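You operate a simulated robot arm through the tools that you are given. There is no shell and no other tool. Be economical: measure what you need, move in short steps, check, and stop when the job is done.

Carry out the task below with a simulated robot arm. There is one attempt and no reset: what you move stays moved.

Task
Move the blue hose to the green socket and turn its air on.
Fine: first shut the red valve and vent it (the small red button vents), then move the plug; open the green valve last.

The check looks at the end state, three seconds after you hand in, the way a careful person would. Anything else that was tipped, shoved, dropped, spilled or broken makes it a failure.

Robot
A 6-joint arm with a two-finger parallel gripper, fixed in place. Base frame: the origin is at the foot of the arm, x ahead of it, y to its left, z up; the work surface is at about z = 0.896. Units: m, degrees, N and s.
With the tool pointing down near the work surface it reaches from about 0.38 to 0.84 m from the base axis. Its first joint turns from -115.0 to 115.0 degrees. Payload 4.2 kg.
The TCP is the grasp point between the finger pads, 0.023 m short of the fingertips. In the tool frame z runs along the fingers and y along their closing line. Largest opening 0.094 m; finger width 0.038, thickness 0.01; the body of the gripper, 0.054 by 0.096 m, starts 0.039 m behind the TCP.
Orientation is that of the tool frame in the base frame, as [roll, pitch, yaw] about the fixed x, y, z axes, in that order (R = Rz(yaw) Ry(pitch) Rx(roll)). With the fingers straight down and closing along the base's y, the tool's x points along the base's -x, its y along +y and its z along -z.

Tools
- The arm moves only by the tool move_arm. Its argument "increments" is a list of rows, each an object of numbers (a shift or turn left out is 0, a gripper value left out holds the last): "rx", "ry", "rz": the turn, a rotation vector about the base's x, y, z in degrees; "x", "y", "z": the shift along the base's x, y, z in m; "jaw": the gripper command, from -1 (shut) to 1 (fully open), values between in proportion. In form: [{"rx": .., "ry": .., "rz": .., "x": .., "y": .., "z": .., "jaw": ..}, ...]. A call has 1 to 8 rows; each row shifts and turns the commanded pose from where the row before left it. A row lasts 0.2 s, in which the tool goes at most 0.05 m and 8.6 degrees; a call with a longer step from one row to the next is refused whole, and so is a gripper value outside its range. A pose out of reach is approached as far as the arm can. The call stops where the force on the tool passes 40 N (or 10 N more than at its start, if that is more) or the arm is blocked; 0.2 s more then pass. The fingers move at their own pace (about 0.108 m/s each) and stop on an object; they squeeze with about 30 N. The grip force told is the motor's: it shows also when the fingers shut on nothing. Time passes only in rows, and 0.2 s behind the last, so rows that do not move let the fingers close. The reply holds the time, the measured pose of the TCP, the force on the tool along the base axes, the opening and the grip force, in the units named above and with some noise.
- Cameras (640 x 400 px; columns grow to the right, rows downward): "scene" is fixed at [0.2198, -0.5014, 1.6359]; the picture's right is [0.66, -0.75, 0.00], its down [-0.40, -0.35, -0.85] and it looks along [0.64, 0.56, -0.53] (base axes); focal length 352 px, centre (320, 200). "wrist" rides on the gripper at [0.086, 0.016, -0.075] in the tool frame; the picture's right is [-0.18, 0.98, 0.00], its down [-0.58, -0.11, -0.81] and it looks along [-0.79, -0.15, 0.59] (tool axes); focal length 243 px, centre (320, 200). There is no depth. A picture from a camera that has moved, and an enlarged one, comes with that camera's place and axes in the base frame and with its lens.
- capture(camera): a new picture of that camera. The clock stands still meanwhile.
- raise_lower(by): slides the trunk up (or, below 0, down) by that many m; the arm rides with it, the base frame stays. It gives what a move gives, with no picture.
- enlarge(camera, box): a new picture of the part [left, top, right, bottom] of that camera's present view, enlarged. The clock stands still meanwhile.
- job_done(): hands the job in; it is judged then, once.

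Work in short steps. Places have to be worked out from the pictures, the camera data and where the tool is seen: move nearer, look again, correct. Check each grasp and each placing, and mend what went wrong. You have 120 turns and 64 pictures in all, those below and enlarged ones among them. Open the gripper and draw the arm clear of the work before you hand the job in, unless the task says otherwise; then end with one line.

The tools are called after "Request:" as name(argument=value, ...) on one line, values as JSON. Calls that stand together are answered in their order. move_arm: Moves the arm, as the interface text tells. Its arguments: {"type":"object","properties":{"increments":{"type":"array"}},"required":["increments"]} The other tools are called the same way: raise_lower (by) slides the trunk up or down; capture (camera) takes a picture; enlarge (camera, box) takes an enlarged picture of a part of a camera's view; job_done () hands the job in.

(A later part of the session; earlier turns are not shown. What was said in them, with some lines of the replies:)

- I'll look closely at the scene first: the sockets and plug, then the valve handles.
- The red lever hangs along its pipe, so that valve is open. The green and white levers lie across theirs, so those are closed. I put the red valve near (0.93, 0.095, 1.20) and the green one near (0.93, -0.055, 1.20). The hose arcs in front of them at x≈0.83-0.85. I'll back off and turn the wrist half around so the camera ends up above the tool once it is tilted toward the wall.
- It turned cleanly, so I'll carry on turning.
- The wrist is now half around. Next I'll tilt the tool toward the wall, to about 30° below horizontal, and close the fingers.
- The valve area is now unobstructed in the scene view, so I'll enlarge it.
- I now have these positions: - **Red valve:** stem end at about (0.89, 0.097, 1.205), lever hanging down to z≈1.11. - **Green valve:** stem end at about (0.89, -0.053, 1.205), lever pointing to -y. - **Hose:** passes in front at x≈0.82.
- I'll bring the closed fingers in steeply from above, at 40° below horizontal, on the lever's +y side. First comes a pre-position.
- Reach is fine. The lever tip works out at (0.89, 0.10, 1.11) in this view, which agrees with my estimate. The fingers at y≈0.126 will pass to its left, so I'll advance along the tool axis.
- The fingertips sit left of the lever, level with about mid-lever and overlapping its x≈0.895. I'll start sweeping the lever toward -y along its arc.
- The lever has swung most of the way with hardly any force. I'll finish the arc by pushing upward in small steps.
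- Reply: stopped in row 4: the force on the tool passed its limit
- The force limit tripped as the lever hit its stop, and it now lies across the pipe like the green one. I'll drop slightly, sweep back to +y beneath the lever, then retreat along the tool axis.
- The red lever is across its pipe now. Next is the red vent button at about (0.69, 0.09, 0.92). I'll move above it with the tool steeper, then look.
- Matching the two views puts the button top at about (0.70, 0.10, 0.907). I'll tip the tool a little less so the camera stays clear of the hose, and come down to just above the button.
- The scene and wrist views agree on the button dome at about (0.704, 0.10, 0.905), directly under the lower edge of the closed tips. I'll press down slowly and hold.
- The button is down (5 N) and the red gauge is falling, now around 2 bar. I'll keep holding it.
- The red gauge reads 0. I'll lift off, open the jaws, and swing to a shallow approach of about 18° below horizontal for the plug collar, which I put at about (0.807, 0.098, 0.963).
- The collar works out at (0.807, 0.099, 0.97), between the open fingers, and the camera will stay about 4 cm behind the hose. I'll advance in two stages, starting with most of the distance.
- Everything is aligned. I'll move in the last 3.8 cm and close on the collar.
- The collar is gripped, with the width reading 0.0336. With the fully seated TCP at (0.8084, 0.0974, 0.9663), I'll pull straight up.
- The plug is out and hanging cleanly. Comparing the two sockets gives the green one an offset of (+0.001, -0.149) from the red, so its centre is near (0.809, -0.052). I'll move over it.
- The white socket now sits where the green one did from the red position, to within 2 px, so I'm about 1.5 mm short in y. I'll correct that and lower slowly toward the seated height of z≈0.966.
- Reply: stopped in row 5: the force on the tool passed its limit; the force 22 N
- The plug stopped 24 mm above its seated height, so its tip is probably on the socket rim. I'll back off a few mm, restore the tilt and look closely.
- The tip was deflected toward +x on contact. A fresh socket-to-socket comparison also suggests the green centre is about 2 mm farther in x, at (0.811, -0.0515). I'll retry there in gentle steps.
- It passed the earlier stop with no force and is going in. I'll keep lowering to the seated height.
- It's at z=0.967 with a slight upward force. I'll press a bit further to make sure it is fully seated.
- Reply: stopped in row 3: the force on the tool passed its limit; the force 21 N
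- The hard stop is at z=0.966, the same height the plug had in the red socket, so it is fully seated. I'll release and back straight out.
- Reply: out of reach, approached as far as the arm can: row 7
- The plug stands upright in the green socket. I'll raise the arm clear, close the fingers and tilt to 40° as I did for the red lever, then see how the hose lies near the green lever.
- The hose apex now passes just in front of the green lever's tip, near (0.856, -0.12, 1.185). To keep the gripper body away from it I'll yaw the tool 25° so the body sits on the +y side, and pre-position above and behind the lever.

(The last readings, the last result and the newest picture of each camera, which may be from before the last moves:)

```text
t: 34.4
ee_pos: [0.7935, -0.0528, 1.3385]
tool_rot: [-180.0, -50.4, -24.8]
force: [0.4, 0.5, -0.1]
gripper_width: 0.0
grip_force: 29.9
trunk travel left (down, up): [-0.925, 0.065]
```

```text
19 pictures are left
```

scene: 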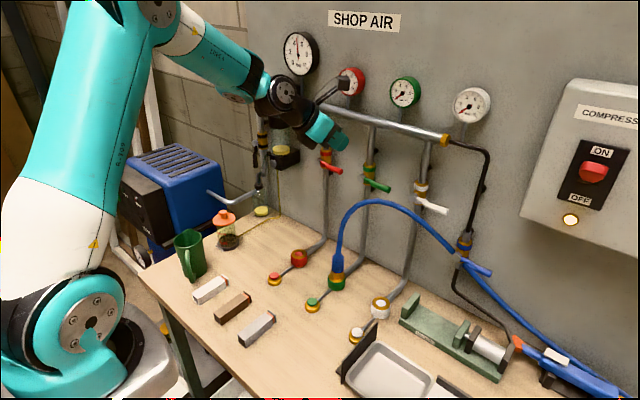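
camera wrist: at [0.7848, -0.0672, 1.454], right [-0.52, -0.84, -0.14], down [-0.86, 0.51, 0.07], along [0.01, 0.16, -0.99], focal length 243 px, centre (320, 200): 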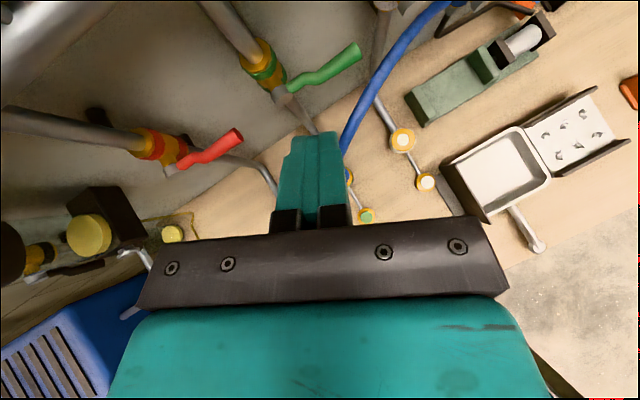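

The geometry matches, with the lever at x≈0.89-0.90. I'll advance along the tool axis to just above mid-lever.

Request:
move_arm(increments=[{"x": 0.032, "y": -0.014, "z": -0.028}, {"x": 0.032, "y": -0.014, "z": -0.028}, {"x": 0.03, "y": -0.014, "z": -0.027}])

Request:
capture(camera="wrist")

Request:
enlarge(camera="scene", box=[300, 110, 460, 210])

```text
t: 35.1
ee_pos: [0.8854, -0.0953, 1.2571]
tool_rot: [-179.9, -50.3, -24.7]
force: [0.0, 0.1, 0.1]
gripper_width: 0.0
grip_force: 29.8
trunk travel left (down, up): [-0.925, 0.065]
```

```text
18 pictures are left
camera wrist: at [0.8769, -0.1095, 1.3719], right [-0.52, -0.84, -0.14], down [-0.86, 0.51, 0.07], along [0.02, 0.16, -0.99], focal length 243 px, centre (320, 200)
```

wrist: 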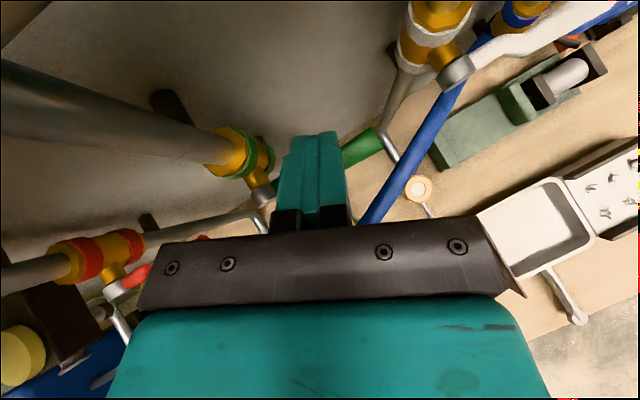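

```text
4.00 times, centred on (380, 160) of scene
camera zoom: at [0.2198, -0.5014, 1.6359], right [0.66, -0.75, 0.0], down [-0.4, -0.35, -0.85], along [0.64, 0.56, -0.53], focal length 1407 px, centre (80, 360)
```

zoom: 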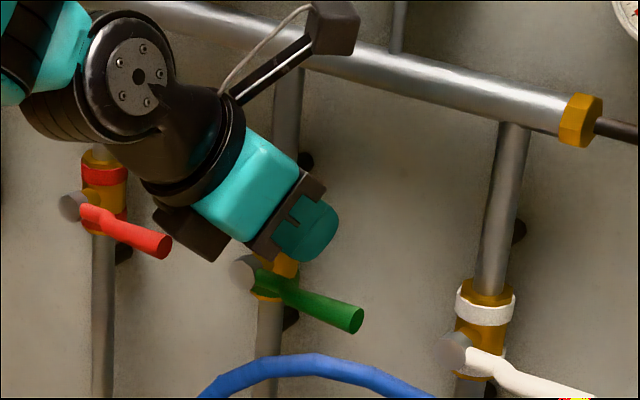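

The fingertips are above mid-lever. For the downward push I'll reach slightly deeper, staying clear of pipe and wall, and press the lever down along its arc, checking halfway.

Request:
move_arm(increments=[{"x": 0.009, "z": -0.008}, {"z": -0.012}, {"y": -0.001, "z": -0.01}, {"y": -0.001, "z": -0.012}, {"y": 0.003, "z": -0.012}])

Request:
capture(camera="wrist")

Request:
enlarge(camera="scene", box=[300, 110, 460, 210])

```text
t: 36.4
ee_pos: [0.896, -0.0957, 1.2021]
tool_rot: [180.0, -50.2, -24.6]
force: [0.6, 0.0, 0.1]
gripper_width: 0.0
grip_force: 30.0
trunk travel left (down, up): [-0.925, 0.065]
```

```text
16 pictures are left
camera wrist: at [0.8873, -0.1089, 1.3165], right [-0.52, -0.84, -0.14], down [-0.86, 0.51, 0.07], along [0.01, 0.16, -0.99], focal length 243 px, centre (320, 200)
```

wrist: 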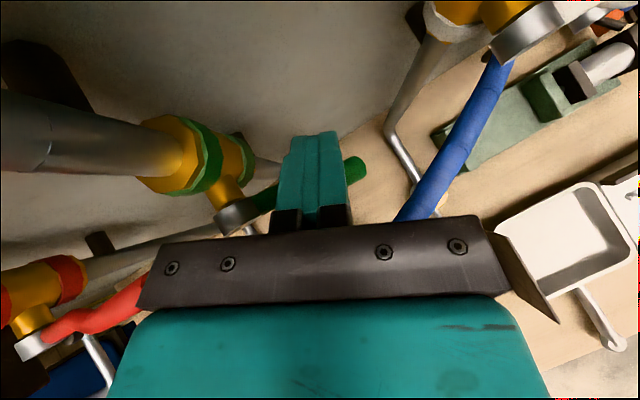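

```text
4.00 times, centred on (380, 160) of scene
camera zoom: at [0.2198, -0.5014, 1.6359], right [0.66, -0.75, 0.0], down [-0.4, -0.35, -0.85], along [0.64, 0.56, -0.53], focal length 1407 px, centre (80, 360)
```

zoom: 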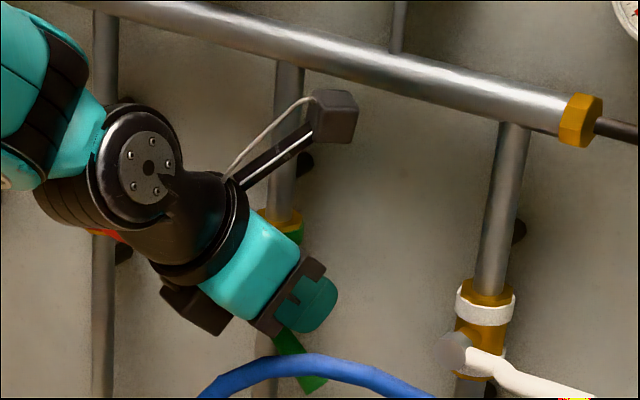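

The lever is well down with almost no resistance. For the last part I'll push toward +y while easing back in x, and unwind the yaw slightly so the plate stays clear of the green stem and the red lever.

Request:
move_arm(increments=[{"x": -0.007, "y": 0.008, "z": -0.014, "rz": 2}, {"x": -0.006, "y": 0.012, "z": -0.011, "rz": 2}, {"x": -0.003, "y": 0.008, "z": -0.005}])

Request:
capture(camera="wrist")

Request:
enlarge(camera="scene", box=[300, 130, 460, 230])

```text
t: 37.1
ee_pos: [0.88, -0.0662, 1.173]
tool_rot: [-179.9, -50.2, -20.6]
force: [0.5, 0.0, 0.4]
gripper_width: 0.0
grip_force: 29.5
trunk travel left (down, up): [-0.925, 0.065]
```

```text
14 pictures are left
camera wrist: at [0.8729, -0.081, 1.2869], right [-0.46, -0.88, -0.14], down [-0.89, 0.45, 0.07], along [0.0, 0.16, -0.99], focal length 243 px, centre (320, 200)
```

wrist: 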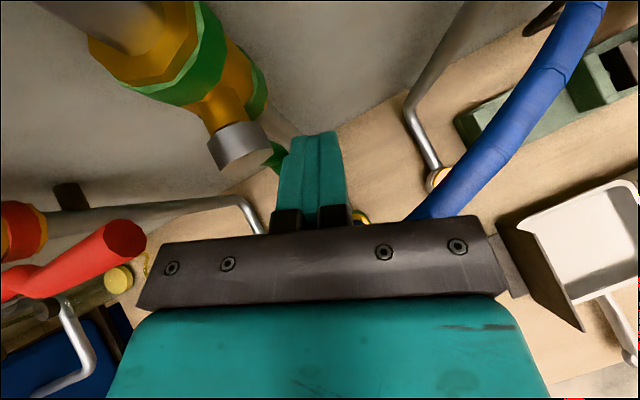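

```text
4.00 times, centred on (380, 180) of scene
camera zoom: at [0.2198, -0.5014, 1.6359], right [0.66, -0.75, 0.0], down [-0.4, -0.35, -0.85], along [0.64, 0.56, -0.53], focal length 1407 px, centre (80, 280)
```

zoom: 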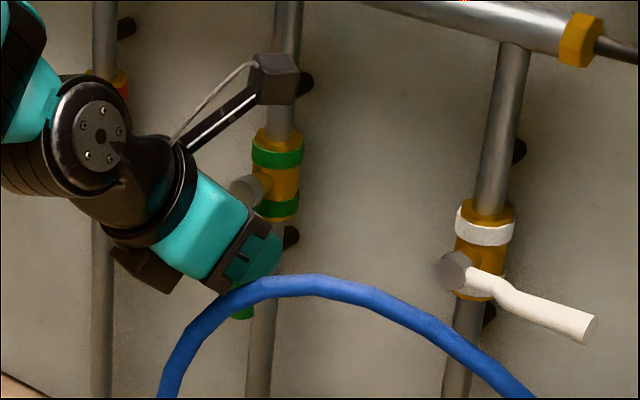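

The lever is nearly vertical. I'll nudge further in +y until it meets its stop.

Request:
move_arm(increments=[{"y": 0.005}, {"y": 0.004}, {"y": 0.004}])

Request:
enlarge(camera="scene", box=[270, 60, 430, 220])

```text
t: 38.1
ee_pos: [0.8787, -0.0648, 1.1724]
tool_rot: [179.1, -50.3, -21.1]
force: [-2.3, -23.1, 0.9]
gripper_width: 0.0
grip_force: 29.4
trunk travel left (down, up): [-0.925, 0.065]
stopped in row 3: the force on the tool passed its limit (the readings are from after the stop); the commanded pose is now the measured one
```

```text
2.50 times, centred on (350, 140) of scene
camera zoom: at [0.2198, -0.5014, 1.6359], right [0.66, -0.75, 0.0], down [-0.4, -0.35, -0.85], along [0.64, 0.56, -0.53], focal length 880 px, centre (245, 350)
```

zoom: 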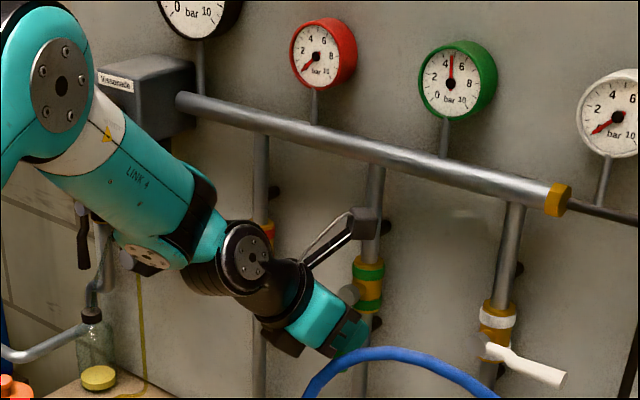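

The lever hit its stop and the green gauge now reads about 5 bar with red at 0. I'll ease off the lever and retreat along the tool axis.

Request:
move_arm(increments=[{"y": -0.008}, {"x": -0.022, "y": 0.004, "z": 0.02}, {"x": -0.026, "y": 0.01, "z": 0.024}, {"x": -0.03, "y": 0.012, "z": 0.028}, {"x": -0.03, "y": 0.012, "z": 0.028}, {"x": -0.04}, {"x": -0.04}, {"x": -0.04, "jaw": 1}])

Request:
move_arm(increments=[{"x": -0.03, "z": 0.02}, {"x": -0.03, "z": 0.02}, {}])

Request:
capture(camera="scene")

Request:
enlarge(camera="scene", box=[270, 60, 430, 200])

Request:
enlarge(camera="scene", box=[170, 200, 410, 350])

```text
t: 39.9
ee_pos: [0.6524, -0.0277, 1.2725]
tool_rot: [179.5, -50.3, -20.9]
force: [-0.2, -0.3, -0.1]
gripper_width: 0.0818
grip_force: 0.6
trunk travel left (down, up): [-0.925, 0.065]
```

```text
t: 40.7
ee_pos: [0.5911, -0.0285, 1.3127]
tool_rot: [179.4, -50.3, -20.9]
force: [0.0, -0.8, 0.0]
gripper_width: 0.0939
grip_force: 0.1
trunk travel left (down, up): [-0.925, 0.065]
```

```text
11 pictures are left
```

scene: 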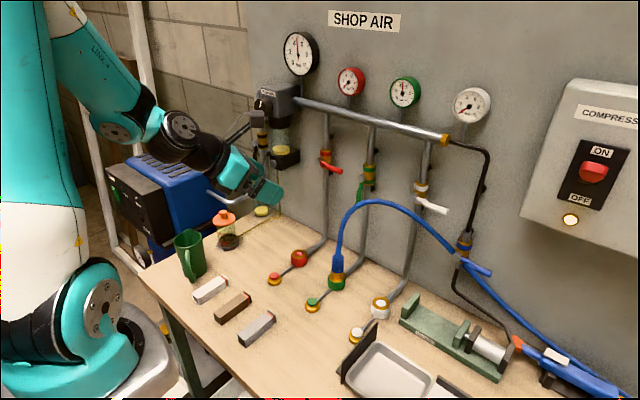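

```text
2.86 times, centred on (350, 130) of scene
camera zoom: at [0.2198, -0.5014, 1.6359], right [0.66, -0.75, 0.0], down [-0.4, -0.35, -0.85], along [0.64, 0.56, -0.53], focal length 1005 px, centre (234, 400)
```

zoom: 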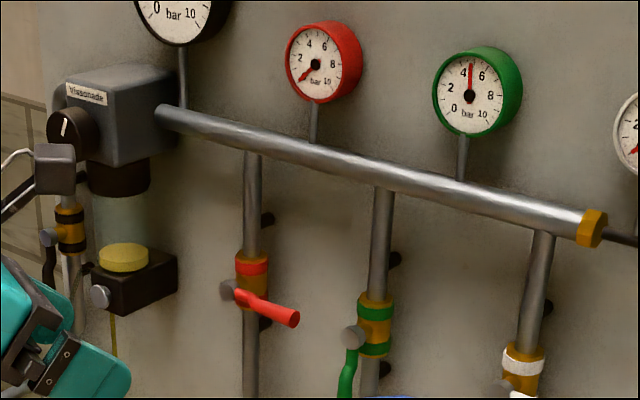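

```text
2.67 times, centred on (290, 275) of scene
camera zoom: at [0.2198, -0.5014, 1.6359], right [0.66, -0.75, 0.0], down [-0.4, -0.35, -0.85], along [0.64, 0.56, -0.53], focal length 938 px, centre (400, 0)
```

zoom: 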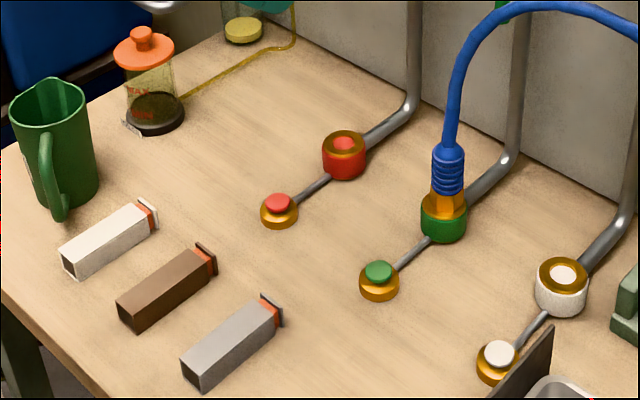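

The red valve is shut and its gauge reads 0. The plug sits in the green socket, the green lever points down along its pipe and its gauge reads about 5 bar. Nothing else has moved, and the arm is clear with the gripper open, so I'm handing in.

Request:
job_done()

```text
The job is handed in.
```

The blue hose is in the green socket with its air on at about 5 bar, and the red valve is shut and vented to 0.
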